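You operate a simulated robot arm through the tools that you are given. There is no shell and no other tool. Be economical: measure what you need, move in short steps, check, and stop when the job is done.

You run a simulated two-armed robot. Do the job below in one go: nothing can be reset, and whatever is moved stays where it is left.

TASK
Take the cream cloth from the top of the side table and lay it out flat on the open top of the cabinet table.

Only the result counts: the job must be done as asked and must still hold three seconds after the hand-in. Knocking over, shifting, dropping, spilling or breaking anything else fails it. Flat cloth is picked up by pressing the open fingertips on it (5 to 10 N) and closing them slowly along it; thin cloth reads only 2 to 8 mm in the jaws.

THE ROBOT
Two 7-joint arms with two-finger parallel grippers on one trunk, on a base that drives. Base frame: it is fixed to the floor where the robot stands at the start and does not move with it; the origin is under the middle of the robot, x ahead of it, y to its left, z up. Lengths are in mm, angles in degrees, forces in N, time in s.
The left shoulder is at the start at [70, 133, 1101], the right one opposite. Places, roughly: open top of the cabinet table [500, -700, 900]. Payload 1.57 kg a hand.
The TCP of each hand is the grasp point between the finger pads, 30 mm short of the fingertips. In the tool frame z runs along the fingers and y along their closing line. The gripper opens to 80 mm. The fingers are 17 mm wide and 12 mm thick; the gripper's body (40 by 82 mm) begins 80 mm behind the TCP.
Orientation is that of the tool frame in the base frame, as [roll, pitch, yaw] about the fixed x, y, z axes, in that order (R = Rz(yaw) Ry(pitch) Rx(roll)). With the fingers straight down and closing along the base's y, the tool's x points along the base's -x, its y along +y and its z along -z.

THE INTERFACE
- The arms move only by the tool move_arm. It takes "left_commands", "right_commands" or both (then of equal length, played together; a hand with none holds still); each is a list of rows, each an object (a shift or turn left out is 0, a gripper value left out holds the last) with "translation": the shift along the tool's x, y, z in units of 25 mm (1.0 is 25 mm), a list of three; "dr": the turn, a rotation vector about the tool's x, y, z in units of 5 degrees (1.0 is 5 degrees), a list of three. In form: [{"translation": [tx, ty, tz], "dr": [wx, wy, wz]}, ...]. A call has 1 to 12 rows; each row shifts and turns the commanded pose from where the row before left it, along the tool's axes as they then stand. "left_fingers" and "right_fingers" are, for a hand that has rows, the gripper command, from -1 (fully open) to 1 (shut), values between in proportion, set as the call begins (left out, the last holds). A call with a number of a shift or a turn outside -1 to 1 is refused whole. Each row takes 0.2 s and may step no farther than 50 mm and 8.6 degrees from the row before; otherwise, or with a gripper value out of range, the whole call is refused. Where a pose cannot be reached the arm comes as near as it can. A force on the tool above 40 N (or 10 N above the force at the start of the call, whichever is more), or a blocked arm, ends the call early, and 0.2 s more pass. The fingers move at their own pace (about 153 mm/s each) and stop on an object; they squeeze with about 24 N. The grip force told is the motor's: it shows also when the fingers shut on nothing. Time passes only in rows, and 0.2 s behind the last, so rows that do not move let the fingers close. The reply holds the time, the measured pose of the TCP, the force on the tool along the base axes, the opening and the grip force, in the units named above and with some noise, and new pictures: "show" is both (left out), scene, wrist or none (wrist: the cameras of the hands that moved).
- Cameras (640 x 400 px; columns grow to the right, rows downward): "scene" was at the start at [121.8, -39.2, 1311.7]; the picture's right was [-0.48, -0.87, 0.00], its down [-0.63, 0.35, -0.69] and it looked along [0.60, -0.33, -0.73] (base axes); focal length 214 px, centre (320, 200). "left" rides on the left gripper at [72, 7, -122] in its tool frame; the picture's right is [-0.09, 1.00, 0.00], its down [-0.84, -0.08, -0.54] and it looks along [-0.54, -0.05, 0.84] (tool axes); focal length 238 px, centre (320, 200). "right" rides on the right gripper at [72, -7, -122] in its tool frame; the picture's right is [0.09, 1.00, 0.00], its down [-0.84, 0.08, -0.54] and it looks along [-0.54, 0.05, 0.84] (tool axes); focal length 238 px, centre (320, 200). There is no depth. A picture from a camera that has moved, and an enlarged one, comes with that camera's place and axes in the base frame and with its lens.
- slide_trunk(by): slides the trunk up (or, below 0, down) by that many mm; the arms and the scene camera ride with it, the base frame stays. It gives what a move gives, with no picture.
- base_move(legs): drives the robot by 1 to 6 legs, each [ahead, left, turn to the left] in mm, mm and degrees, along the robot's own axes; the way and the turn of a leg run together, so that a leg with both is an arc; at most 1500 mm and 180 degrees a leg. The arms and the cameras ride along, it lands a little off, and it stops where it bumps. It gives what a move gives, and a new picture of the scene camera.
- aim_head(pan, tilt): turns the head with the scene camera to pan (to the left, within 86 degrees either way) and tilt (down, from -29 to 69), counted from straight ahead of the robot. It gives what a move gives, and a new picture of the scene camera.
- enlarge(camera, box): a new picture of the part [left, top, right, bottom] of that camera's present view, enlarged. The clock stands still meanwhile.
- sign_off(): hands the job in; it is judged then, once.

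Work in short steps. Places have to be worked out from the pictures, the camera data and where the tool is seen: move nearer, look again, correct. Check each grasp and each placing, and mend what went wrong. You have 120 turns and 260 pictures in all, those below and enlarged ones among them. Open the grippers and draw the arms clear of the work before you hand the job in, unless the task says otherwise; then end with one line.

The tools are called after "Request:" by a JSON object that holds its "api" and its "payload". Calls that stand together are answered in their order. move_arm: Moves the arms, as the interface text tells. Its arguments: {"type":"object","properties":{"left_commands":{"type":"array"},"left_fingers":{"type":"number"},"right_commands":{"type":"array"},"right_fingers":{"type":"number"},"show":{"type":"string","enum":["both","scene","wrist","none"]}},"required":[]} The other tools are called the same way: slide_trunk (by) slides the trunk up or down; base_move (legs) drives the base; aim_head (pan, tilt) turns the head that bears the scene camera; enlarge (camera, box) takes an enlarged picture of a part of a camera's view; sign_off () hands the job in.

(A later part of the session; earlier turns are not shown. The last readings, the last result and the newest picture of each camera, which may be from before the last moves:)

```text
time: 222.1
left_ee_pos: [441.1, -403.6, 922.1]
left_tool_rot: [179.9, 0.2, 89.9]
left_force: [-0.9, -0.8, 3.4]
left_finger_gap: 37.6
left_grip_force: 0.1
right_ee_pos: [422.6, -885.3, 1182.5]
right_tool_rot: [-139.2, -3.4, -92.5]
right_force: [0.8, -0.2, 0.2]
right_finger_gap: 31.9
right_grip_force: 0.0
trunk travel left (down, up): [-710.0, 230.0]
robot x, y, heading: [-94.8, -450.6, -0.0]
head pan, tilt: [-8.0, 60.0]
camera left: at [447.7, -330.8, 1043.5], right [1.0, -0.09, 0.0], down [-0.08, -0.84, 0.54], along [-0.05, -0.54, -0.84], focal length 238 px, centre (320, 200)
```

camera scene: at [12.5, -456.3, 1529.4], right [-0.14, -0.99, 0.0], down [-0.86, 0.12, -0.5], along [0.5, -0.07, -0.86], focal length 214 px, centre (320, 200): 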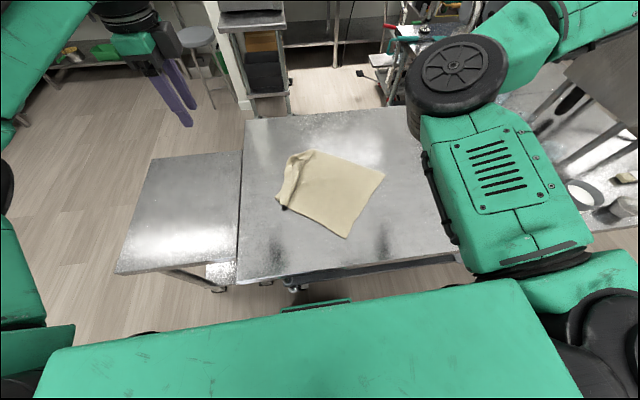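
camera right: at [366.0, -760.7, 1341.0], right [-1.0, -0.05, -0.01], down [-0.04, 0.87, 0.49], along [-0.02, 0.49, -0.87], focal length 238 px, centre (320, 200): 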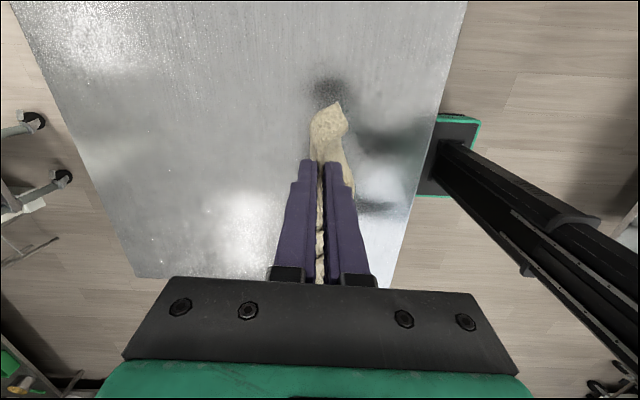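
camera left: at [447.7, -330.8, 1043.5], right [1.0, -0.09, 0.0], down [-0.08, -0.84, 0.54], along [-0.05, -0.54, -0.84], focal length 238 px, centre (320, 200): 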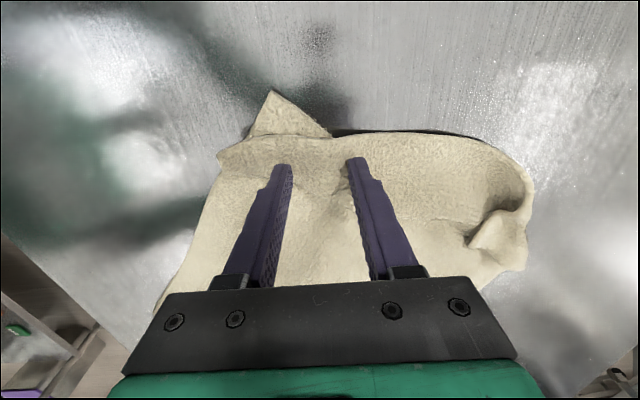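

Light contact (3.4 N) near the flap's free edge. I'll close gently with low pressure so only the upper layer gathers.

Request:
{"api": "move_arm", "payload": {"left_commands": [{"translation": [0, 0, 0.04]}], "left_fingers": 0.2, "show": "none"}}

Request:
{"api": "move_arm", "payload": {"left_commands": [{"translation": [0, 0, 0.02]}], "left_fingers": 0.35, "show": "none"}}

Request:
{"api": "move_arm", "payload": {"left_commands": [{"translation": [0, 0, 0.02]}], "left_fingers": 0.5, "show": "none"}}

Request:
{"api": "move_arm", "payload": {"left_commands": [{"translation": [0, 0, 0]}], "left_fingers": 0.65, "show": "none"}}

Request:
{"api": "move_arm", "payload": {"left_commands": [{"translation": [0, 0, 0]}], "left_fingers": 0.78, "show": "none"}}

Request:
{"api": "move_arm", "payload": {"left_commands": [{"translation": [0, 0, 0]}, {"translation": [0, 0, 0]}], "left_fingers": 0.9, "show": "none"}}

Request:
{"api": "move_arm", "payload": {"left_commands": [{"translation": [0, 0, 0]}, {"translation": [0, 0, 0]}], "left_fingers": 1, "show": "wrist"}}

```text
time: 222.5
left_ee_pos: [441.4, -403.8, 921.4]
left_tool_rot: [179.9, 0.0, 89.9]
left_force: [0.5, 0.5, 4.5]
left_finger_gap: 31.4
left_grip_force: 0.1
right_ee_pos: [423.7, -885.1, 1183.2]
right_tool_rot: [-139.1, -3.4, -92.5]
right_force: [0.2, 1.2, 0.5]
right_finger_gap: 32.2
right_grip_force: 0.0
trunk travel left (down, up): [-710.0, 230.0]
robot x, y, heading: [-96.9, -446.9, 0.2]
head pan, tilt: [-8.0, 60.0]
```

```text
time: 222.9
left_ee_pos: [440.0, -402.1, 920.2]
left_tool_rot: [179.8, 0.1, 90.1]
left_force: [1.1, 0.4, 5.5]
left_finger_gap: 25.9
left_grip_force: 0.1
right_ee_pos: [423.9, -885.0, 1182.3]
right_tool_rot: [-139.2, -3.4, -92.5]
right_force: [0.3, -0.2, 0.4]
right_finger_gap: 32.2
right_grip_force: 0.1
trunk travel left (down, up): [-710.0, 230.0]
robot x, y, heading: [-98.8, -447.2, -0.3]
head pan, tilt: [-8.0, 60.0]
```

```text
time: 223.3
left_ee_pos: [441.7, -402.1, 919.7]
left_tool_rot: [179.9, 0.1, 90.0]
left_force: [-0.1, 0.1, 6.1]
left_finger_gap: 20.7
left_grip_force: 0.8
right_ee_pos: [424.4, -885.3, 1182.1]
right_tool_rot: [-139.1, -3.4, -92.5]
right_force: [-0.5, -1.1, 0.0]
right_finger_gap: 32.0
right_grip_force: 0.1
trunk travel left (down, up): [-710.0, 230.0]
robot x, y, heading: [-95.9, -446.0, 0.1]
head pan, tilt: [-8.0, 60.0]
```

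```text
time: 223.7
left_ee_pos: [441.1, -403.1, 920.0]
left_tool_rot: [179.9, 0.2, 89.9]
left_force: [1.0, -0.3, 6.8]
left_finger_gap: 15.8
left_grip_force: 1.9
right_ee_pos: [423.4, -885.7, 1181.7]
right_tool_rot: [-139.0, -3.5, -92.4]
right_force: [-0.2, -0.6, -0.3]
right_finger_gap: 32.0
right_grip_force: 0.0
trunk travel left (down, up): [-710.0, 230.0]
robot x, y, heading: [-101.6, -443.5, 0.1]
head pan, tilt: [-8.0, 60.0]
```

```text
time: 224.1
left_ee_pos: [440.2, -402.3, 920.9]
left_tool_rot: [179.8, 0.1, 89.9]
left_force: [0.0, -0.1, 5.8]
left_finger_gap: 10.3
left_grip_force: 7.3
right_ee_pos: [423.6, -884.8, 1182.5]
right_tool_rot: [-139.1, -3.4, -92.5]
right_force: [0.5, -0.2, -0.4]
right_finger_gap: 32.1
right_grip_force: 0.1
trunk travel left (down, up): [-710.0, 230.0]
robot x, y, heading: [-99.4, -442.7, 0.3]
head pan, tilt: [-8.0, 60.0]
```

```text
time: 224.7
left_ee_pos: [440.0, -402.6, 920.3]
left_tool_rot: [179.9, 0.1, 90.1]
left_force: [-0.2, -0.3, 6.3]
left_finger_gap: 7.9
left_grip_force: 23.8
right_ee_pos: [423.7, -884.6, 1182.4]
right_tool_rot: [-139.0, -3.5, -92.4]
right_force: [1.2, 0.2, -0.2]
right_finger_gap: 32.2
right_grip_force: 0.0
trunk travel left (down, up): [-710.0, 230.0]
robot x, y, heading: [-99.6, -447.4, 0.0]
head pan, tilt: [-8.0, 60.0]
```

```text
time: 225.3
left_ee_pos: [440.1, -403.2, 919.8]
left_tool_rot: [179.9, 0.1, 90.0]
left_force: [-1.3, -0.6, 6.4]
left_finger_gap: 8.2
left_grip_force: 24.0
right_ee_pos: [423.5, -884.7, 1181.9]
right_tool_rot: [-139.1, -3.4, -92.5]
right_force: [0.0, -0.5, -0.5]
right_finger_gap: 32.2
right_grip_force: 0.1
trunk travel left (down, up): [-710.0, 230.0]
robot x, y, heading: [-96.7, -445.0, -0.2]
head pan, tilt: [-8.0, 60.0]
camera left: at [447.3, -330.8, 1041.6], right [1.0, -0.09, 0.0], down [-0.08, -0.84, 0.54], along [-0.05, -0.54, -0.84], focal length 238 px, centre (320, 200)
```

left: 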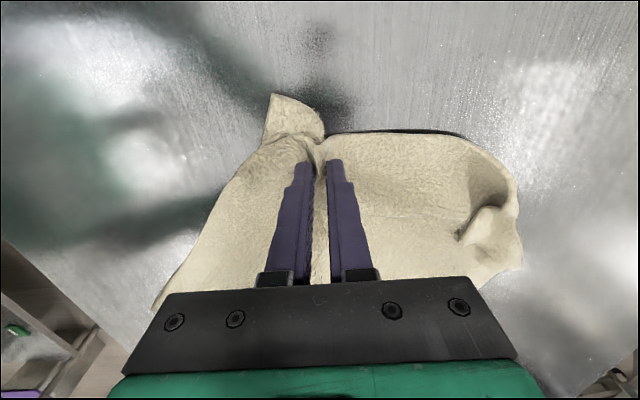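

8.2 mm — possibly two layers. I'll lift 40 mm and pull left gently and see whether the flap opens.

Request:
{"api": "move_arm", "payload": {"left_commands": [{"translation": [0, 0, -0.5]}, {"translation": [0.2, 0, -0.5]}, {"translation": [0.5, 0, -0.4]}, {"translation": [0.6, 0, 0]}, {"translation": [0.6, 0, 0]}, {"translation": [0.6, 0, 0]}, {"translation": [0.5, 0, 0.2]}, {"translation": [0.3, 0, 0.3]}, {"translation": [0, 0, 0]}], "show": "both"}}

Request:
{"api": "enlarge", "payload": {"camera": "scene", "box": [240, 90, 420, 230]}}

```text
time: 227.3
left_ee_pos: [440.4, -319.5, 942.4]
left_tool_rot: [179.9, 0.0, 90.0]
left_force: [0.7, -0.6, 0.1]
left_finger_gap: 7.7
left_grip_force: 24.5
right_ee_pos: [425.0, -884.6, 1182.0]
right_tool_rot: [-139.3, -3.4, -92.5]
right_force: [0.0, 0.1, 0.0]
right_finger_gap: 32.1
right_grip_force: 0.0
trunk travel left (down, up): [-710.0, 230.0]
robot x, y, heading: [-96.3, -443.2, 0.2]
head pan, tilt: [-8.0, 60.0]
camera scene: at [20.1, -456.2, 1328.8], right [-0.14, -0.99, 0.0], down [-0.86, 0.12, -0.5], along [0.49, -0.07, -0.87], focal length 214 px, centre (320, 200)
camera left: at [447.6, -247.3, 1063.3], right [1.0, -0.09, 0.0], down [-0.08, -0.84, 0.54], along [-0.05, -0.54, -0.84], focal length 238 px, centre (320, 200)
```

scene: 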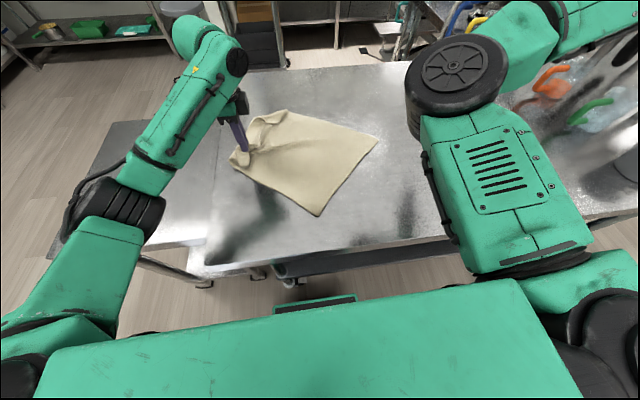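
left: 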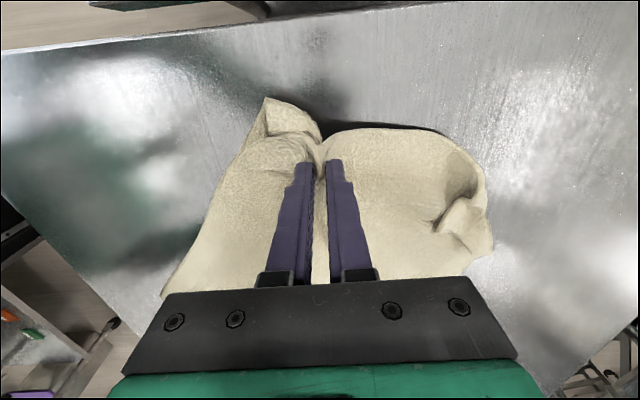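

```text
2.86 times, centred on (330, 160) of scene
camera zoom: at [20.1, -456.2, 1328.8], right [-0.14, -0.99, 0.0], down [-0.86, 0.12, -0.5], along [0.49, -0.07, -0.87], focal length 613 px, centre (291, 314)
```

zoom: 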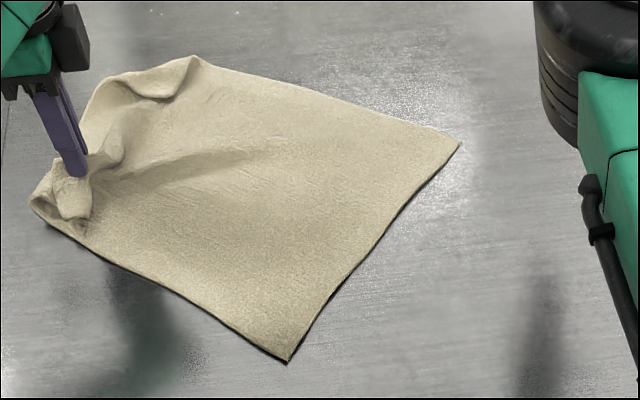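

Both layers were pinched, so the whole cloth shifted left instead; corner C is now near [438, −685], which leaves too little room on the left. Plan: release here, grip C with the right hand and pull the cloth right, then pull corner A outward to undo the pleat. First I'll release the left and straighten the right tool.

Request:
{"api": "move_arm", "payload": {"left_commands": [{"translation": [0, 0, 0.5]}, {"translation": [0, 0, 0.4]}], "show": "none"}}

Request:
{"api": "move_arm", "payload": {"left_commands": [{"translation": [0, 0, 0]}, {"translation": [0, 0, 0]}, {"translation": [0, 0, -0.5]}, {"translation": [0, 0, -0.8]}, {"translation": [0, 0, -0.8]}, {"translation": [0, 0, -0.8]}, {"translation": [0, 0, -0.8]}, {"translation": [0.5, 0, -0.8]}, {"translation": [0.8, 0, 0]}, {"translation": [0.8, 0, 0]}, {"translation": [0.8, 0, 0]}], "right_commands": [{"translation": [0, 0.82, -0.69]}, {"translation": [0, 0.82, -0.69]}, {"translation": [0, 0.82, -0.69]}, {"dr": [-1, 0, 0]}, {"dr": [-1, 0, 0]}, {"dr": [-1, 0, 0]}, {"dr": [-1, 0, 0]}, {"dr": [-1, 0, 0]}, {"dr": [-1, 0, 0]}, {"dr": [-1, 0, 0]}, {"dr": [-1, 0, 0]}], "left_fingers": 0, "right_fingers": 0.05, "show": "none"}}

Request:
{"api": "base_move", "payload": {"legs": [[0, 65, 0]]}}

Request:
{"api": "enlarge", "payload": {"camera": "scene", "box": [240, 90, 460, 250]}}

```text
time: 227.9
left_ee_pos: [439.9, -319.4, 920.2]
left_tool_rot: [179.7, 0.0, 90.0]
left_force: [1.7, 0.3, 8.9]
left_finger_gap: 7.5
left_grip_force: 24.0
right_ee_pos: [423.1, -885.2, 1182.7]
right_tool_rot: [-139.1, -3.4, -92.5]
right_force: [-0.1, 0.1, 0.0]
right_finger_gap: 32.1
right_grip_force: 0.0
trunk travel left (down, up): [-710.0, 230.0]
robot x, y, heading: [-98.4, -444.8, -0.1]
head pan, tilt: [-8.0, 60.0]
```

```text
time: 230.3
left_ee_pos: [441.8, -247.3, 1032.0]
left_tool_rot: [179.8, 0.3, 89.9]
left_force: [1.5, -0.4, -0.1]
left_finger_gap: 39.9
left_grip_force: 0.1
right_ee_pos: [344.8, -881.0, 1181.2]
right_tool_rot: [-179.2, -3.4, -92.4]
right_force: [0.3, -0.1, 0.0]
right_finger_gap: 37.8
right_grip_force: 0.1
trunk travel left (down, up): [-710.0, 230.0]
robot x, y, heading: [-96.9, -450.7, -0.0]
head pan, tilt: [-8.0, 60.0]
```

```text
time: 231.3
left_ee_pos: [442.5, -187.3, 1030.6]
left_tool_rot: [179.9, -0.1, 89.7]
left_force: [0.3, 0.4, -0.4]
left_finger_gap: 40.0
left_grip_force: 0.0
right_ee_pos: [342.9, -820.6, 1179.2]
right_tool_rot: [-179.2, -3.1, -92.7]
right_force: [-0.3, 0.3, -0.2]
right_finger_gap: 37.9
right_grip_force: 0.0
trunk travel left (down, up): [-710.0, 230.0]
robot x, y, heading: [-97.4, -380.6, -0.3]
head pan, tilt: [-8.0, 60.0]
camera scene: at [20.2, -395.5, 1328.7], right [-0.14, -0.99, 0.0], down [-0.86, 0.13, -0.5], along [0.49, -0.07, -0.87], focal length 214 px, centre (320, 200)
```

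scene: 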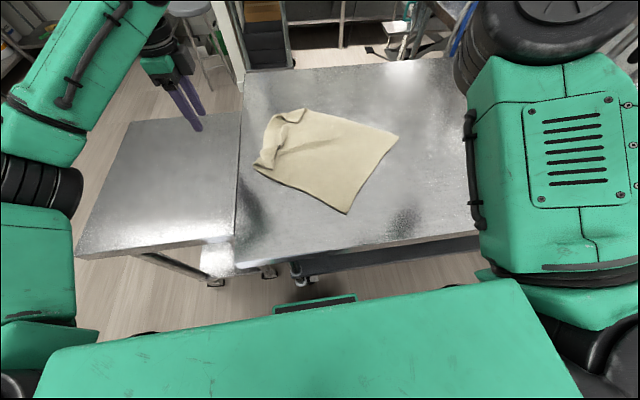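

```text
2.50 times, centred on (350, 170) of scene
camera zoom: at [20.2, -395.5, 1328.7], right [-0.14, -0.99, 0.0], down [-0.86, 0.13, -0.5], along [0.49, -0.07, -0.87], focal length 536 px, centre (245, 275)
```

zoom: 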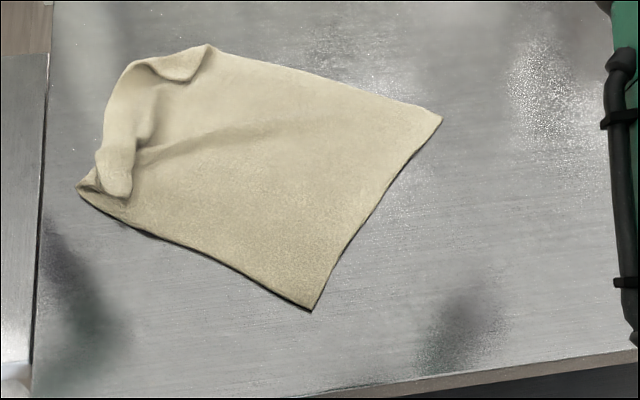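

Corner C is at [445, −686], and the fold covers a ~45 mm strip along the left edge. I'll bring the right hand over C (grip point [441, −645]).

Request:
{"api": "base_move", "payload": {"legs": [[0, 22, 0.3]]}}

Request:
{"api": "move_arm", "payload": {"right_commands": [{"translation": [-0.2, -0.36, 0.84]}, {"translation": [-0.6, -0.36, 0.84]}, {"translation": [-0.6, -0.36, 0.84]}, {"translation": [-0.6, -0.36, 0.84]}, {"translation": [-0.6, -0.36, 0.84]}, {"translation": [-0.6, -0.36, 0.84]}, {"translation": [-0.6, -0.36, 0.84]}, {"translation": [-0.6, -0.36, 0.84]}, {"translation": [-0.6, -0.36, 0.84]}, {"translation": [-0.6, -0.36, 0.84]}, {"translation": [-0.6, -0.36, 0.84]}], "show": "wrist"}}

```text
time: 232.1
left_ee_pos: [441.1, -164.1, 1031.6]
left_tool_rot: [179.9, 0.0, 90.0]
left_force: [-0.4, -1.0, -0.3]
left_finger_gap: 40.1
left_grip_force: 0.1
right_ee_pos: [344.1, -798.5, 1179.6]
right_tool_rot: [-179.1, -3.2, -92.5]
right_force: [-0.7, -0.1, -0.3]
right_finger_gap: 37.8
right_grip_force: 0.2
trunk travel left (down, up): [-710.0, 230.0]
robot x, y, heading: [-98.1, -362.7, 0.2]
head pan, tilt: [-8.0, 60.0]
camera scene: at [20.2, -373.0, 1328.7], right [-0.14, -0.99, 0.0], down [-0.86, 0.12, -0.5], along [0.5, -0.07, -0.87], focal length 214 px, centre (320, 200)
```

scene: 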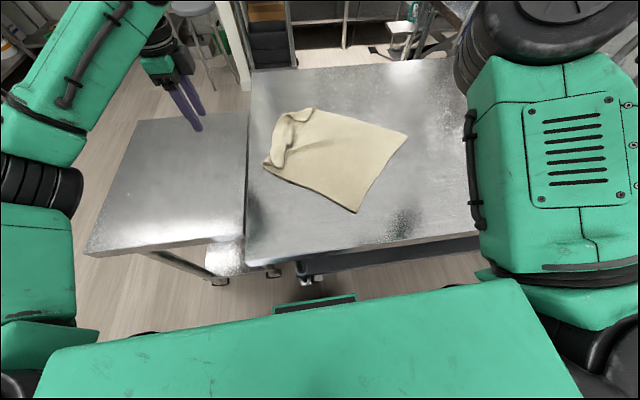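

```text
time: 234.5
left_ee_pos: [442.9, -160.1, 1030.9]
left_tool_rot: [179.9, 0.0, 90.0]
left_force: [1.0, -0.5, 0.0]
left_finger_gap: 39.9
left_grip_force: 0.0
right_ee_pos: [454.1, -657.4, 942.8]
right_tool_rot: [-179.2, -3.4, -92.5]
right_force: [0.8, -0.2, 0.0]
right_finger_gap: 37.9
right_grip_force: 0.1
trunk travel left (down, up): [-710.0, 230.0]
robot x, y, heading: [-96.1, -358.5, 0.1]
head pan, tilt: [-8.0, 60.0]
camera right: at [457.1, -722.1, 1070.9], right [-1.0, -0.05, -0.01], down [-0.05, 0.87, 0.49], along [-0.02, 0.49, -0.87], focal length 238 px, centre (320, 200)
```

right: 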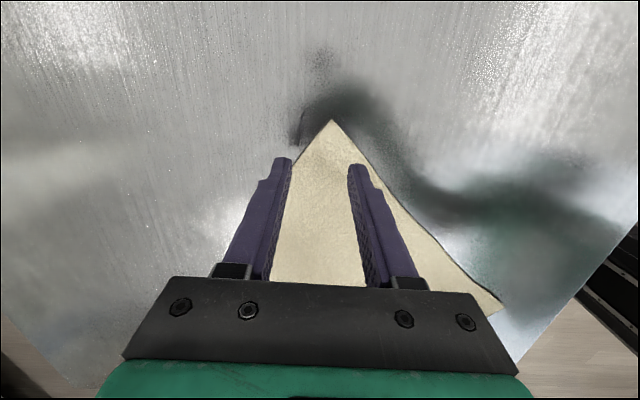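

C is confirmed at [447, −687]. I'll correct to [441, −642], touch down with the trunk, and run the same closing sequence that worked before.

Request:
{"api": "move_arm", "payload": {"right_commands": [{"translation": [-0.3, 0.25, 0.3]}, {"translation": [-0.3, 0.25, 0.3]}, {"translation": [0, 0, 0.3]}, {"translation": [0, 0, 0.1]}], "right_fingers": 0.12, "show": "wrist"}}

Request:
{"api": "slide_trunk", "payload": {"by": -3}}

```text
time: 235.5
left_ee_pos: [441.4, -160.7, 1030.6]
left_tool_rot: [180.0, 0.1, 90.0]
left_force: [0.2, -0.7, 0.5]
left_finger_gap: 40.2
left_grip_force: 0.0
right_ee_pos: [441.3, -642.8, 916.2]
right_tool_rot: [-179.2, -3.4, -92.6]
right_force: [-0.9, -0.6, -0.3]
right_finger_gap: 35.1
right_grip_force: 0.0
trunk travel left (down, up): [-710.0, 230.0]
robot x, y, heading: [-100.1, -361.3, 0.2]
head pan, tilt: [-8.0, 60.0]
camera right: at [445.2, -708.1, 1043.9], right [-1.0, -0.05, -0.01], down [-0.05, 0.87, 0.49], along [-0.02, 0.49, -0.87], focal length 238 px, centre (320, 200)
```

right: 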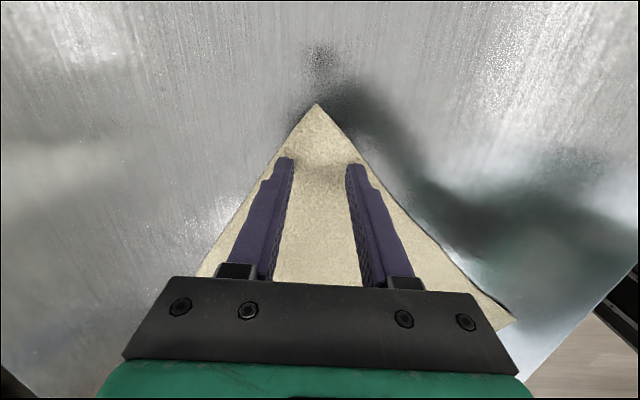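

```text
time: 236.0
left_ee_pos: [441.4, -160.1, 1029.1]
left_tool_rot: [179.8, 0.1, 90.0]
left_force: [-1.1, 0.8, 0.5]
left_finger_gap: 40.1
left_grip_force: 0.0
right_ee_pos: [442.4, -643.3, 914.2]
right_tool_rot: [-179.1, -3.4, -92.4]
right_force: [0.3, 0.2, 4.9]
right_finger_gap: 35.0
right_grip_force: 0.1
trunk travel left (down, up): [-707.0, 233.0]
robot x, y, heading: [-94.7, -358.5, 0.2]
head pan, tilt: [-8.0, 60.0]
```

Placement is ideal with 5 N contact. I'll press a touch more and close, then lift slightly and pull toward −y with the base.

Request:
{"api": "slide_trunk", "payload": {"by": -2}}

Request:
{"api": "move_arm", "payload": {"right_commands": [{"translation": [0, 0, 0]}], "right_fingers": 0.26, "show": "none"}}

Request:
{"api": "move_arm", "payload": {"right_commands": [{"translation": [0, 0, 0]}], "right_fingers": 0.4, "show": "none"}}

Request:
{"api": "move_arm", "payload": {"right_commands": [{"translation": [0, 0, 0]}], "right_fingers": 0.54, "show": "none"}}

Request:
{"api": "move_arm", "payload": {"right_commands": [{"translation": [0, 0, 0]}], "right_fingers": 0.68, "show": "none"}}

Request:
{"api": "move_arm", "payload": {"right_commands": [{"translation": [0, 0, 0]}], "right_fingers": 0.8, "show": "none"}}

Request:
{"api": "move_arm", "payload": {"right_commands": [{"translation": [0, 0, 0]}], "right_fingers": 0.9, "show": "none"}}

Request:
{"api": "move_arm", "payload": {"right_commands": [{"translation": [0, 0, 0]}, {"translation": [0, 0, 0]}], "right_fingers": 1, "show": "none"}}

```text
time: 236.5
left_ee_pos: [441.9, -159.8, 1026.9]
left_tool_rot: [179.8, 0.3, 89.9]
left_force: [-0.1, 0.3, -0.1]
left_finger_gap: 39.8
left_grip_force: 0.0
right_ee_pos: [441.9, -642.6, 914.3]
right_tool_rot: [-179.0, -3.4, -92.5]
right_force: [1.7, -1.3, 14.8]
right_finger_gap: 34.4
right_grip_force: 0.1
trunk travel left (down, up): [-705.0, 235.0]
robot x, y, heading: [-98.2, -358.9, -0.4]
head pan, tilt: [-8.0, 60.0]
```

```text
time: 236.9
left_ee_pos: [439.5, -159.5, 1028.1]
left_tool_rot: [179.8, 0.2, 90.1]
left_force: [0.1, 0.1, -0.1]
left_finger_gap: 39.7
left_grip_force: 0.0
right_ee_pos: [441.4, -643.2, 913.6]
right_tool_rot: [-178.9, -3.4, -92.5]
right_force: [1.7, -0.3, 15.8]
right_finger_gap: 27.4
right_grip_force: 0.1
trunk travel left (down, up): [-705.0, 235.0]
robot x, y, heading: [-95.8, -357.8, 0.1]
head pan, tilt: [-8.0, 60.0]
```

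```text
time: 237.3
left_ee_pos: [438.5, -160.5, 1027.7]
left_tool_rot: [179.8, 0.3, 90.0]
left_force: [-0.4, -0.1, -0.2]
left_finger_gap: 40.2
left_grip_force: 0.1
right_ee_pos: [441.2, -641.8, 912.8]
right_tool_rot: [-179.0, -3.5, -92.5]
right_force: [1.1, -0.9, 16.8]
right_finger_gap: 21.5
right_grip_force: 0.1
trunk travel left (down, up): [-705.0, 235.0]
robot x, y, heading: [-98.0, -360.4, 0.1]
head pan, tilt: [-8.0, 60.0]
```

```text
time: 237.7
left_ee_pos: [439.6, -159.6, 1028.2]
left_tool_rot: [179.8, 0.2, 90.0]
left_force: [0.2, 0.1, 0.2]
left_finger_gap: 40.2
left_grip_force: 0.1
right_ee_pos: [440.7, -642.5, 914.6]
right_tool_rot: [-179.1, -3.4, -92.6]
right_force: [0.7, 0.4, 17.1]
right_finger_gap: 15.7
right_grip_force: 0.0
trunk travel left (down, up): [-705.0, 235.0]
robot x, y, heading: [-95.0, -362.8, 0.1]
head pan, tilt: [-8.0, 60.0]
```

```text
time: 238.1
left_ee_pos: [439.3, -158.6, 1027.1]
left_tool_rot: [179.8, 0.3, 90.0]
left_force: [0.2, 0.7, 0.1]
left_finger_gap: 40.0
left_grip_force: 0.1
right_ee_pos: [440.8, -642.5, 913.4]
right_tool_rot: [-178.9, -3.5, -92.4]
right_force: [0.3, -0.3, 17.0]
right_finger_gap: 10.0
right_grip_force: 0.0
trunk travel left (down, up): [-705.0, 235.0]
robot x, y, heading: [-98.9, -354.9, 0.1]
head pan, tilt: [-8.0, 60.0]
```

```text
time: 238.5
left_ee_pos: [438.7, -158.7, 1027.4]
left_tool_rot: [179.8, 0.2, 90.0]
left_force: [0.0, 0.4, -0.9]
left_finger_gap: 40.1
left_grip_force: 0.0
right_ee_pos: [440.4, -642.3, 913.1]
right_tool_rot: [-179.0, -3.6, -92.5]
right_force: [-0.2, 1.0, 17.6]
right_finger_gap: 7.8
right_grip_force: 0.1
trunk travel left (down, up): [-705.0, 235.0]
robot x, y, heading: [-97.4, -358.0, 0.1]
head pan, tilt: [-8.0, 60.0]
```

```text
time: 238.9
left_ee_pos: [439.9, -159.0, 1026.8]
left_tool_rot: [179.7, 0.1, 90.0]
left_force: [0.5, 0.1, -0.7]
left_finger_gap: 39.9
left_grip_force: 0.1
right_ee_pos: [440.0, -642.6, 913.4]
right_tool_rot: [-179.0, -3.5, -92.4]
right_force: [-1.1, 1.2, 17.2]
right_finger_gap: 5.0
right_grip_force: 15.2
trunk travel left (down, up): [-705.0, 235.0]
robot x, y, heading: [-95.5, -359.3, 0.0]
head pan, tilt: [-8.0, 60.0]
```

```text
time: 239.5
left_ee_pos: [439.0, -159.2, 1026.8]
left_tool_rot: [179.8, 0.3, 90.1]
left_force: [0.5, -0.7, 0.4]
left_finger_gap: 40.0
left_grip_force: 0.1
right_ee_pos: [440.7, -642.0, 913.0]
right_tool_rot: [-179.0, -3.5, -92.5]
right_force: [-0.7, -0.9, 17.1]
right_finger_gap: 4.4
right_grip_force: 24.5
trunk travel left (down, up): [-705.0, 235.0]
robot x, y, heading: [-99.8, -361.2, -0.0]
head pan, tilt: [-8.0, 60.0]
```

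C is gripped (4.4 mm). I'll raise 12 mm and drive right 120 mm to drag the cloth, then look.

Request:
{"api": "slide_trunk", "payload": {"by": 12}}

Request:
{"api": "base_move", "payload": {"legs": [[0, -120, 0]]}}

Request:
{"api": "enlarge", "payload": {"camera": "left", "box": [0, 0, 640, 400]}}

Request:
{"api": "enlarge", "payload": {"camera": "scene", "box": [240, 90, 420, 230]}}

```text
time: 240.1
left_ee_pos: [440.7, -159.7, 1037.8]
left_tool_rot: [179.8, 0.1, 90.0]
left_force: [0.8, 0.2, -0.1]
left_finger_gap: 40.1
left_grip_force: 0.2
right_ee_pos: [441.2, -642.6, 923.2]
right_tool_rot: [-179.2, -3.4, -92.5]
right_force: [0.3, 0.5, -0.6]
right_finger_gap: 4.1
right_grip_force: 23.3
trunk travel left (down, up): [-717.0, 223.0]
robot x, y, heading: [-97.7, -360.2, 0.1]
head pan, tilt: [-8.0, 60.0]
```

```text
time: 241.3
left_ee_pos: [442.1, -280.9, 1037.8]
left_tool_rot: [180.0, 0.2, 90.0]
left_force: [-0.7, -0.1, 0.0]
left_finger_gap: 40.1
left_grip_force: 0.1
right_ee_pos: [443.0, -763.8, 923.8]
right_tool_rot: [-179.2, -3.6, -92.4]
right_force: [0.9, -0.2, -0.5]
right_finger_gap: 4.2
right_grip_force: 24.6
trunk travel left (down, up): [-717.0, 223.0]
robot x, y, heading: [-100.0, -481.9, 0.0]
head pan, tilt: [-8.0, 60.0]
camera scene: at [20.4, -488.9, 1335.8], right [-0.14, -0.99, 0.0], down [-0.86, 0.12, -0.5], along [0.49, -0.07, -0.87], focal length 214 px, centre (320, 200)
```

scene: 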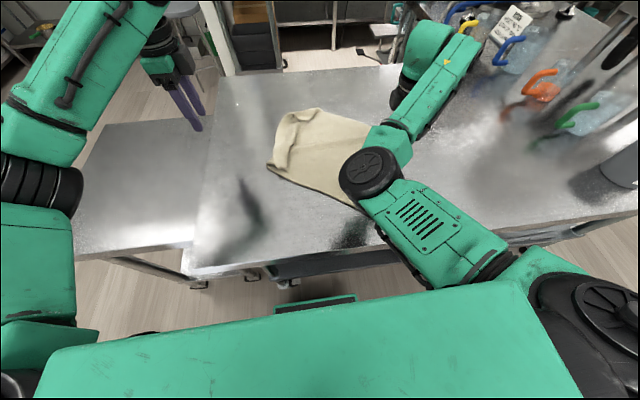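

```text
1.00 times, centred on (320, 200) of left
camera zoom: at [449.0, -208.3, 1159.8], right [1.0, -0.09, 0.0], down [-0.08, -0.84, 0.54], along [-0.05, -0.54, -0.84], focal length 238 px, centre (320, 200)
```

zoom: 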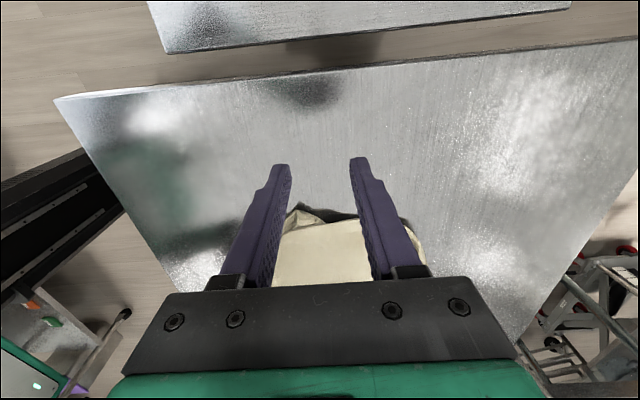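

```text
2.86 times, centred on (330, 160) of scene
camera zoom: at [20.4, -488.9, 1335.8], right [-0.14, -0.99, 0.0], down [-0.86, 0.12, -0.5], along [0.49, -0.07, -0.87], focal length 613 px, centre (291, 314)
```

zoom: 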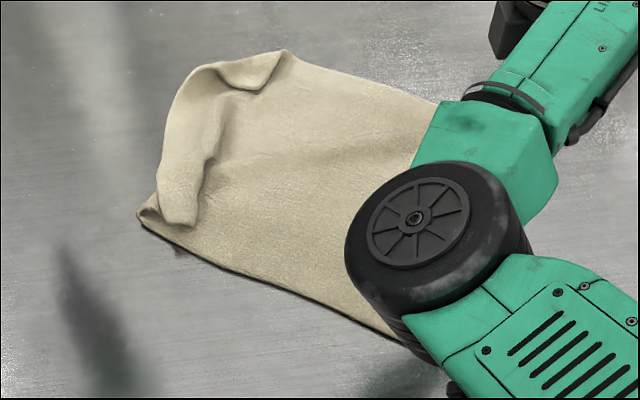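

C is anchored by the right hand, so the main layer can't slide left. I'll press the closed left fingertips lightly on the flap near its free edge ([440, −458]) and drag it to the left to unroll it.

Request:
{"api": "move_arm", "payload": {"left_commands": [{"translation": [-0.71, 0, 0.37]}, {"translation": [-0.71, 0, 0.37]}, {"translation": [-0.71, 0, 0.37]}, {"translation": [-0.71, 0, 0.37]}, {"translation": [-0.71, 0, 0.37]}, {"translation": [-0.71, 0, 0.37]}, {"translation": [-0.71, 0, 0.37]}, {"translation": [-0.71, 0, 0.37]}, {"translation": [-0.71, 0, 0.37]}, {"translation": [-0.71, 0, 0.37]}], "left_fingers": 1, "show": "wrist"}}

Request:
{"api": "move_arm", "payload": {"left_commands": [{"translation": [0, 0, 0.4]}, {"translation": [0, 0, 0.3]}, {"translation": [0, 0, 0.2]}, {"translation": [0, 0, 0.2]}, {"translation": [0, 0, 0]}], "show": "none"}}

Request:
{"api": "move_arm", "payload": {"left_commands": [{"translation": [0.45, 0, 0]}, {"translation": [0.45, 0, 0.02]}, {"translation": [0.45, 0, 0.02]}, {"translation": [0.45, 0, 0.02]}, {"translation": [0.45, 0, 0.02]}, {"translation": [0.45, 0, 0.02]}, {"translation": [0.45, 0, 0.02]}, {"translation": [0.45, 0, 0.02]}, {"translation": [0.45, 0, 0]}, {"translation": [0.45, 0, 0]}], "show": "wrist"}}

```text
time: 243.6
left_ee_pos: [440.9, -458.9, 946.7]
left_tool_rot: [179.8, 0.2, 90.0]
left_force: [0.5, 0.0, 0.5]
left_finger_gap: 0.2
left_grip_force: 21.7
right_ee_pos: [442.3, -764.6, 923.3]
right_tool_rot: [-179.2, -3.4, -92.5]
right_force: [0.3, -0.7, 0.3]
right_finger_gap: 4.2
right_grip_force: 24.1
trunk travel left (down, up): [-717.0, 223.0]
robot x, y, heading: [-96.5, -481.6, 0.2]
head pan, tilt: [-8.0, 60.0]
camera left: at [448.5, -387.5, 1068.2], right [1.0, -0.09, 0.0], down [-0.08, -0.84, 0.54], along [-0.05, -0.54, -0.84], focal length 238 px, centre (320, 200)
```

left: 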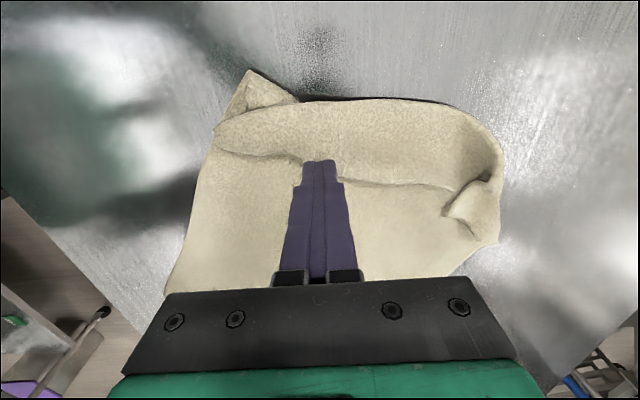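

```text
time: 244.8
left_ee_pos: [442.6, -459.3, 919.6]
left_tool_rot: [179.8, 0.1, 90.1]
left_force: [0.3, 1.6, 4.7]
left_finger_gap: 0.0
left_grip_force: 21.4
right_ee_pos: [441.6, -763.8, 924.1]
right_tool_rot: [-179.2, -3.5, -92.5]
right_force: [0.6, -0.6, 0.7]
right_finger_gap: 4.0
right_grip_force: 24.1
trunk travel left (down, up): [-717.0, 223.0]
robot x, y, heading: [-95.2, -481.2, 0.1]
head pan, tilt: [-8.0, 60.0]
```

```text
time: 246.9
left_ee_pos: [439.8, -349.0, 917.3]
left_tool_rot: [179.6, 0.2, 89.8]
left_force: [0.1, -10.1, 16.0]
left_finger_gap: 0.0
left_grip_force: 21.6
right_ee_pos: [441.5, -764.5, 924.6]
right_tool_rot: [-179.1, -3.3, -92.5]
right_force: [-0.6, 8.3, -0.8]
right_finger_gap: 4.2
right_grip_force: 24.3
trunk travel left (down, up): [-717.0, 223.0]
robot x, y, heading: [-96.4, -477.9, 0.1]
head pan, tilt: [-8.0, 60.0]
camera left: at [447.0, -275.3, 1039.0], right [1.0, -0.09, 0.0], down [-0.08, -0.83, 0.54], along [-0.05, -0.54, -0.84], focal length 238 px, centre (320, 200)
```

left: 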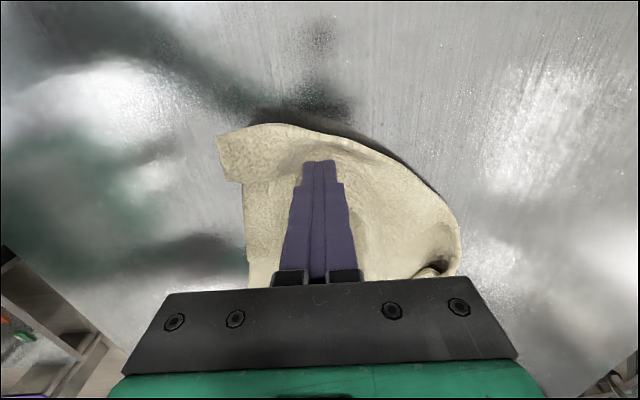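

The A side unrolled with the cloth taut. I'll lift the left hand away and check what remains.

Request:
{"api": "move_arm", "payload": {"left_commands": [{"translation": [0, 0, -0.4]}, {"translation": [0, 0, -0.8]}, {"translation": [0, 0, -0.8]}, {"translation": [0, 0, -0.8]}, {"translation": [0.6, 0, -0.8]}, {"translation": [0.8, 0, -0.5]}, {"translation": [0.8, 0, 0]}, {"translation": [0.8, 0, 0]}], "show": "none"}}

Request:
{"api": "enlarge", "payload": {"camera": "scene", "box": [230, 80, 410, 220]}}

```text
time: 248.8
left_ee_pos: [442.1, -271.4, 1016.2]
left_tool_rot: [179.9, 0.2, 89.9]
left_force: [-0.1, -0.7, -0.6]
left_finger_gap: 0.1
left_grip_force: 21.2
right_ee_pos: [442.5, -764.2, 923.4]
right_tool_rot: [-179.2, -3.4, -92.5]
right_force: [-0.3, -1.0, -0.2]
right_finger_gap: 4.0
right_grip_force: 24.1
trunk travel left (down, up): [-717.0, 223.0]
robot x, y, heading: [-100.9, -482.5, -0.1]
head pan, tilt: [-8.0, 60.0]
```

```text
2.86 times, centred on (320, 150) of scene
camera zoom: at [20.2, -489.3, 1335.8], right [-0.14, -0.99, 0.0], down [-0.86, 0.12, -0.5], along [0.5, -0.07, -0.87], focal length 613 px, centre (320, 343)
```

zoom: 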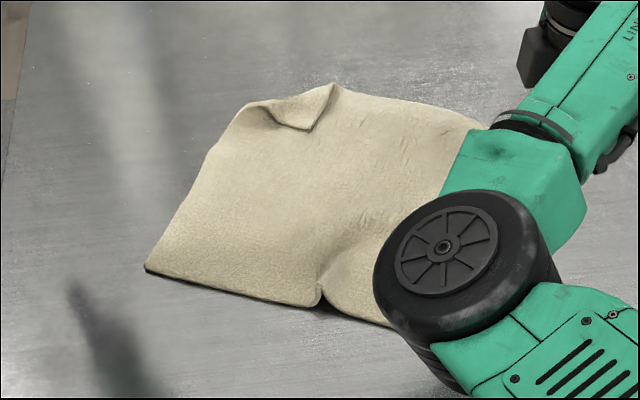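

Corner A now lies flat. Remaining: a small slack wrinkle near C and the far corner tip folded in (vertex ≈ [534, −545], fold ≈ x 590). I'll pull C out slightly to take up the slack, set it down, release and withdraw the right hand.

Request:
{"api": "move_arm", "payload": {"right_commands": [{"translation": [0.4, 0, 0]}, {"translation": [0.4, 0, 0]}, {"translation": [0.2, 0, 0.15]}, {"translation": [0, 0, 0.2]}, {"translation": [0, 0, 0]}], "show": "none"}}

Request:
{"api": "move_arm", "payload": {"right_commands": [{"translation": [0, 0, 0]}, {"translation": [0, 0, 0]}, {"translation": [0, 0, -0.3]}, {"translation": [0, 0, -0.8]}, {"translation": [0, 0, -0.9]}, {"translation": [0.3, 0, -0.9]}, {"translation": [0.6, 0, -0.9]}, {"translation": [0.7, 0, -0.9]}, {"translation": [0.7, 0, -0.9]}], "right_fingers": 0.3, "show": "scene"}}

Request:
{"api": "enlarge", "payload": {"camera": "scene", "box": [230, 80, 430, 230]}}

```text
time: 249.9
left_ee_pos: [442.8, -272.1, 1017.6]
left_tool_rot: [179.9, 0.1, 90.0]
left_force: [-0.1, 0.7, 1.1]
left_finger_gap: 0.1
left_grip_force: 21.1
right_ee_pos: [440.2, -788.9, 916.5]
right_tool_rot: [-179.2, -3.4, -92.5]
right_force: [-0.9, 0.0, 1.1]
right_finger_gap: 3.8
right_grip_force: 23.6
trunk travel left (down, up): [-717.0, 223.0]
robot x, y, heading: [-98.8, -475.3, -0.1]
head pan, tilt: [-8.0, 60.0]
```

```text
time: 251.9
left_ee_pos: [442.3, -273.6, 1017.7]
left_tool_rot: [179.9, 0.0, 90.0]
left_force: [0.5, -0.3, 0.3]
left_finger_gap: 0.0
left_grip_force: 21.9
right_ee_pos: [436.9, -840.8, 1058.3]
right_tool_rot: [-179.1, -3.3, -92.5]
right_force: [-0.9, 0.3, -0.2]
right_finger_gap: 27.9
right_grip_force: 0.0
trunk travel left (down, up): [-717.0, 223.0]
robot x, y, heading: [-99.5, -480.0, 0.2]
head pan, tilt: [-8.0, 60.0]
camera scene: at [19.8, -490.8, 1335.8], right [-0.14, -0.99, 0.0], down [-0.86, 0.12, -0.5], along [0.5, -0.07, -0.87], focal length 214 px, centre (320, 200)
```

scene: 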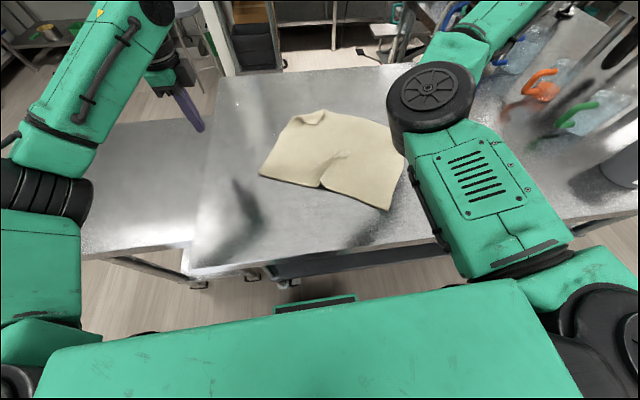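

```text
2.67 times, centred on (330, 155) of scene
camera zoom: at [19.8, -490.8, 1335.8], right [-0.14, -0.99, 0.0], down [-0.86, 0.12, -0.5], along [0.5, -0.07, -0.87], focal length 572 px, centre (293, 320)
```

zoom: 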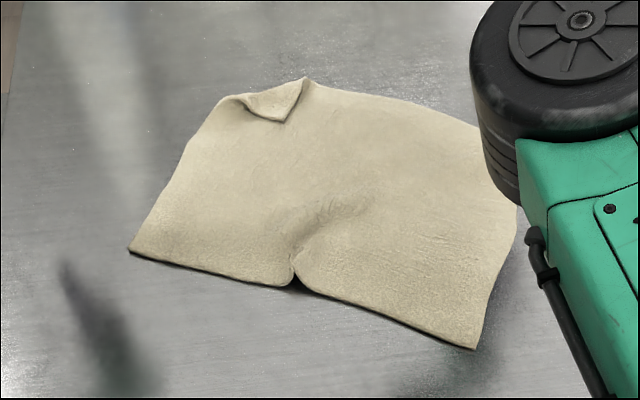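

Very close. The near edge has a pucker (A to near corner measures 337 mm instead of 380). I'll press the closed left fingertips just inside corner A and drag outward along that edge ~45 mm to take it up.

Request:
{"api": "move_arm", "payload": {"left_commands": [{"translation": [-0.68, -0.295, 0.385]}, {"translation": [-0.68, -0.295, 0.385]}, {"translation": [-0.68, -0.295, 0.385]}, {"translation": [-0.68, -0.295, 0.385]}, {"translation": [-0.68, -0.295, 0.385]}, {"translation": [-0.68, -0.295, 0.385]}, {"translation": [-0.68, -0.295, 0.385]}, {"translation": [-0.68, -0.295, 0.385]}], "show": "none"}}

Request:
{"api": "move_arm", "payload": {"left_commands": [{"translation": [0, 0, 0.4]}, {"translation": [0, 0, 0.4]}, {"translation": [0, 0, 0.2]}, {"translation": [0, 0, 0.12]}, {"translation": [0, 0, 0.05]}], "show": "none"}}

Request:
{"api": "move_arm", "payload": {"left_commands": [{"translation": [0.31, 0.155, 0.02]}, {"translation": [0.31, 0.155, 0.02]}, {"translation": [0.31, 0.155, 0]}, {"translation": [0.31, 0.155, 0]}, {"translation": [0.31, 0.155, 0]}, {"translation": [0.2, 0.1, 0]}, {"translation": [0, 0, 0]}], "show": "both"}}

```text
time: 253.8
left_ee_pos: [381.4, -409.2, 942.5]
left_tool_rot: [179.8, 0.2, 90.0]
left_force: [-0.3, -0.6, 0.6]
left_finger_gap: 0.2
left_grip_force: 20.7
right_ee_pos: [436.9, -839.7, 1058.4]
right_tool_rot: [-179.2, -3.4, -92.5]
right_force: [-0.7, 0.8, -0.2]
right_finger_gap: 28.1
right_grip_force: 0.1
trunk travel left (down, up): [-717.0, 223.0]
robot x, y, heading: [-100.2, -481.1, 0.0]
head pan, tilt: [-8.0, 60.0]
```

```text
time: 254.9
left_ee_pos: [383.0, -408.6, 913.8]
left_tool_rot: [179.8, 0.1, 90.1]
left_force: [1.4, -1.6, 11.5]
left_finger_gap: 0.3
left_grip_force: 21.5
right_ee_pos: [436.5, -840.8, 1059.6]
right_tool_rot: [-179.1, -3.5, -92.5]
right_force: [-0.3, -0.1, -0.2]
right_finger_gap: 28.0
right_grip_force: 0.0
trunk travel left (down, up): [-717.0, 223.0]
robot x, y, heading: [-99.9, -482.0, 0.0]
head pan, tilt: [-8.0, 60.0]
```

```text
time: 256.6
left_ee_pos: [405.2, -366.5, 912.9]
left_tool_rot: [179.7, 0.1, 90.0]
left_force: [-1.6, -3.1, 17.6]
left_finger_gap: 0.0
left_grip_force: 21.6
right_ee_pos: [435.8, -841.3, 1059.7]
right_tool_rot: [-179.0, -3.3, -92.5]
right_force: [-0.4, 0.0, 0.0]
right_finger_gap: 28.3
right_grip_force: 0.1
trunk travel left (down, up): [-717.0, 223.0]
robot x, y, heading: [-96.6, -484.0, 0.1]
head pan, tilt: [-8.0, 60.0]
camera scene: at [16.8, -491.8, 1336.1], right [-0.14, -0.99, 0.0], down [-0.86, 0.12, -0.5], along [0.5, -0.07, -0.86], focal length 214 px, centre (320, 200)
camera left: at [410.6, -294.6, 1035.0], right [1.0, -0.09, 0.01], down [-0.08, -0.84, 0.54], along [-0.05, -0.54, -0.84], focal length 238 px, centre (320, 200)
```

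scene: 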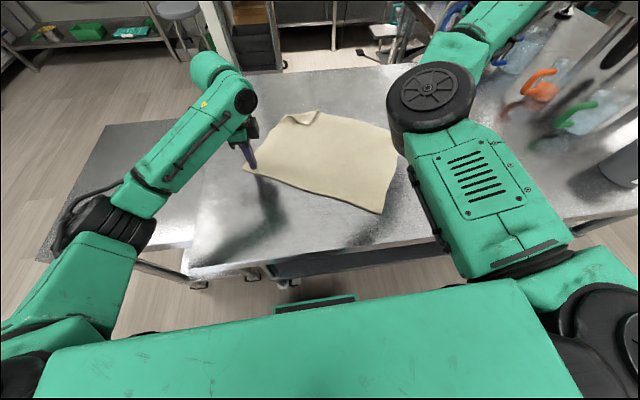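
left: 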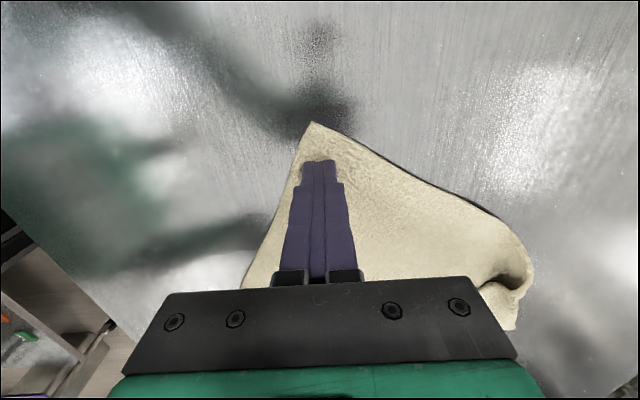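

The pucker is gone. Now the far corner fold: I'll lift, tilt the left tool forward, and view its position.

Request:
{"api": "move_arm", "payload": {"left_commands": [{"translation": [0, 0, -0.8]}, {"translation": [0, 0, -0.9]}, {"translation": [0, 0, -0.9]}, {"dr": [-1, 0, 0]}, {"dr": [-1, 0, 0]}, {"dr": [-1, 0, 0]}, {"dr": [-1, 0, 0]}, {"dr": [-1, 0, 0]}, {"dr": [-1, 0, 0]}, {"dr": [-1, 0, 0]}, {"dr": [-1, 0, 0]}, {"dr": [-1, 0, 0]}], "show": "wrist"}}

Request:
{"api": "enlarge", "payload": {"camera": "scene", "box": [230, 80, 430, 230]}}

```text
time: 259.1
left_ee_pos: [404.8, -366.0, 976.4]
left_tool_rot: [134.7, 0.2, 89.9]
left_force: [0.5, 0.6, 1.1]
left_finger_gap: 0.0
left_grip_force: 20.7
right_ee_pos: [437.7, -841.7, 1058.9]
right_tool_rot: [-179.2, -3.5, -92.5]
right_force: [-0.3, -0.7, 0.4]
right_finger_gap: 28.3
right_grip_force: 0.1
trunk travel left (down, up): [-717.0, 223.0]
robot x, y, heading: [-99.1, -481.3, 0.1]
head pan, tilt: [-8.0, 60.0]
camera left: at [323.7, -292.6, 1066.5], right [0.7, -0.09, 0.71], down [-0.44, -0.84, 0.33], along [0.56, -0.54, -0.63], focal length 238 px, centre (320, 200)
```

left: 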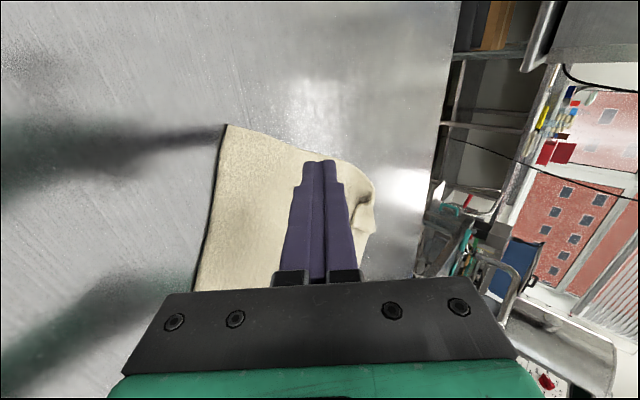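

```text
2.67 times, centred on (330, 155) of scene
camera zoom: at [20.0, -489.9, 1335.8], right [-0.14, -0.99, 0.0], down [-0.86, 0.12, -0.5], along [0.5, -0.07, -0.87], focal length 572 px, centre (293, 320)
```

zoom: 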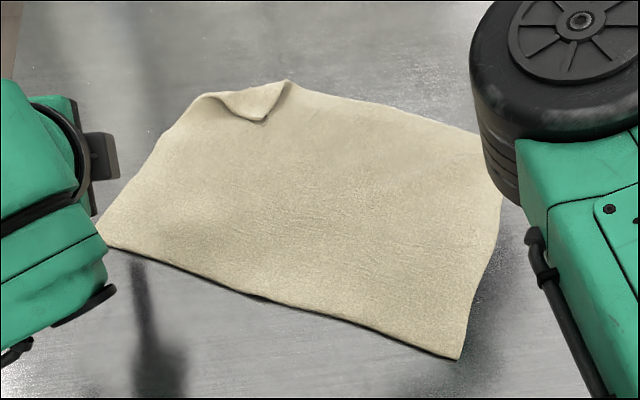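

Everything is flat now except the far corner (vertex ≈ [535, −527], fold line ≈ x 590–600). I'll drag it open forward with the closed, tilted fingertips.

Request:
{"api": "base_move", "payload": {"legs": [[12, 0, 0]]}}

Request:
{"api": "move_arm", "payload": {"left_commands": [{"translation": [-0.785, 0.244, 0.534]}, {"translation": [-0.785, 0.244, 0.534]}, {"translation": [-0.785, 0.244, 0.534]}, {"translation": [-0.785, 0.244, 0.534]}, {"translation": [-0.785, 0.244, 0.534]}, {"translation": [-0.785, 0.244, 0.534]}, {"translation": [-0.785, 0.244, 0.534]}, {"translation": [-0.785, 0.244, 0.534]}], "show": "wrist"}}

```text
time: 259.9
left_ee_pos: [415.4, -364.6, 977.3]
left_tool_rot: [134.8, 0.1, 90.1]
left_force: [0.2, 0.5, -0.3]
left_finger_gap: 0.0
left_grip_force: 21.6
right_ee_pos: [448.3, -840.9, 1059.2]
right_tool_rot: [-179.0, -3.3, -92.5]
right_force: [-0.8, 0.2, -0.7]
right_finger_gap: 28.2
right_grip_force: 0.1
trunk travel left (down, up): [-717.0, 223.0]
robot x, y, heading: [-86.4, -483.6, -0.3]
head pan, tilt: [-8.0, 60.0]
camera scene: at [29.3, -490.1, 1336.1], right [-0.14, -0.99, 0.0], down [-0.86, 0.12, -0.5], along [0.5, -0.07, -0.86], focal length 214 px, centre (320, 200)
```

scene: 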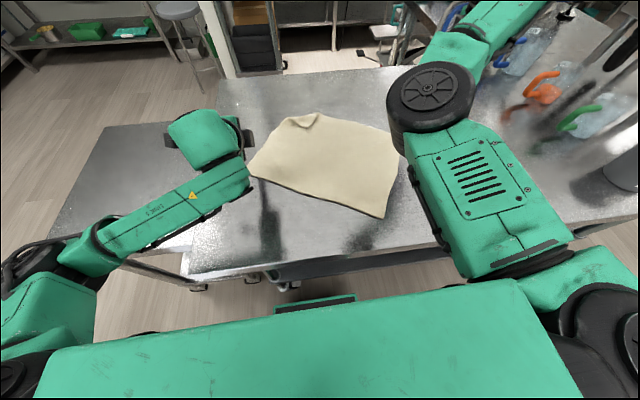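

```text
time: 261.7
left_ee_pos: [530.2, -524.3, 932.7]
left_tool_rot: [134.9, -0.2, 89.9]
left_force: [-0.2, -0.3, 1.0]
left_finger_gap: 0.0
left_grip_force: 21.3
right_ee_pos: [449.3, -842.5, 1058.3]
right_tool_rot: [-179.2, -3.3, -92.5]
right_force: [-0.4, -0.8, -0.2]
right_finger_gap: 28.0
right_grip_force: 0.0
trunk travel left (down, up): [-717.0, 223.0]
robot x, y, heading: [-83.8, -479.2, 0.1]
head pan, tilt: [-8.0, 60.0]
camera left: at [448.0, -452.2, 1024.4], right [0.7, -0.09, 0.71], down [-0.44, -0.84, 0.33], along [0.56, -0.54, -0.63], focal length 238 px, centre (320, 200)
```

left: 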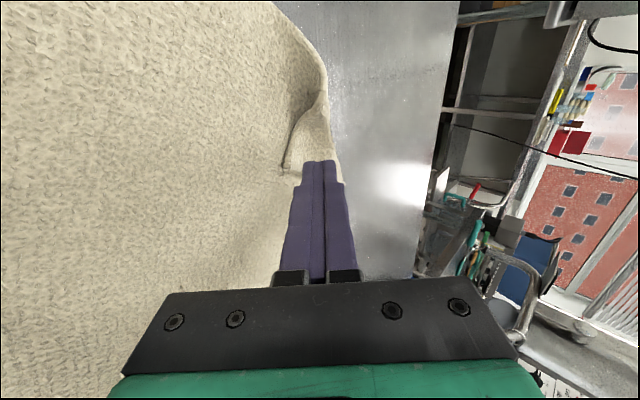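

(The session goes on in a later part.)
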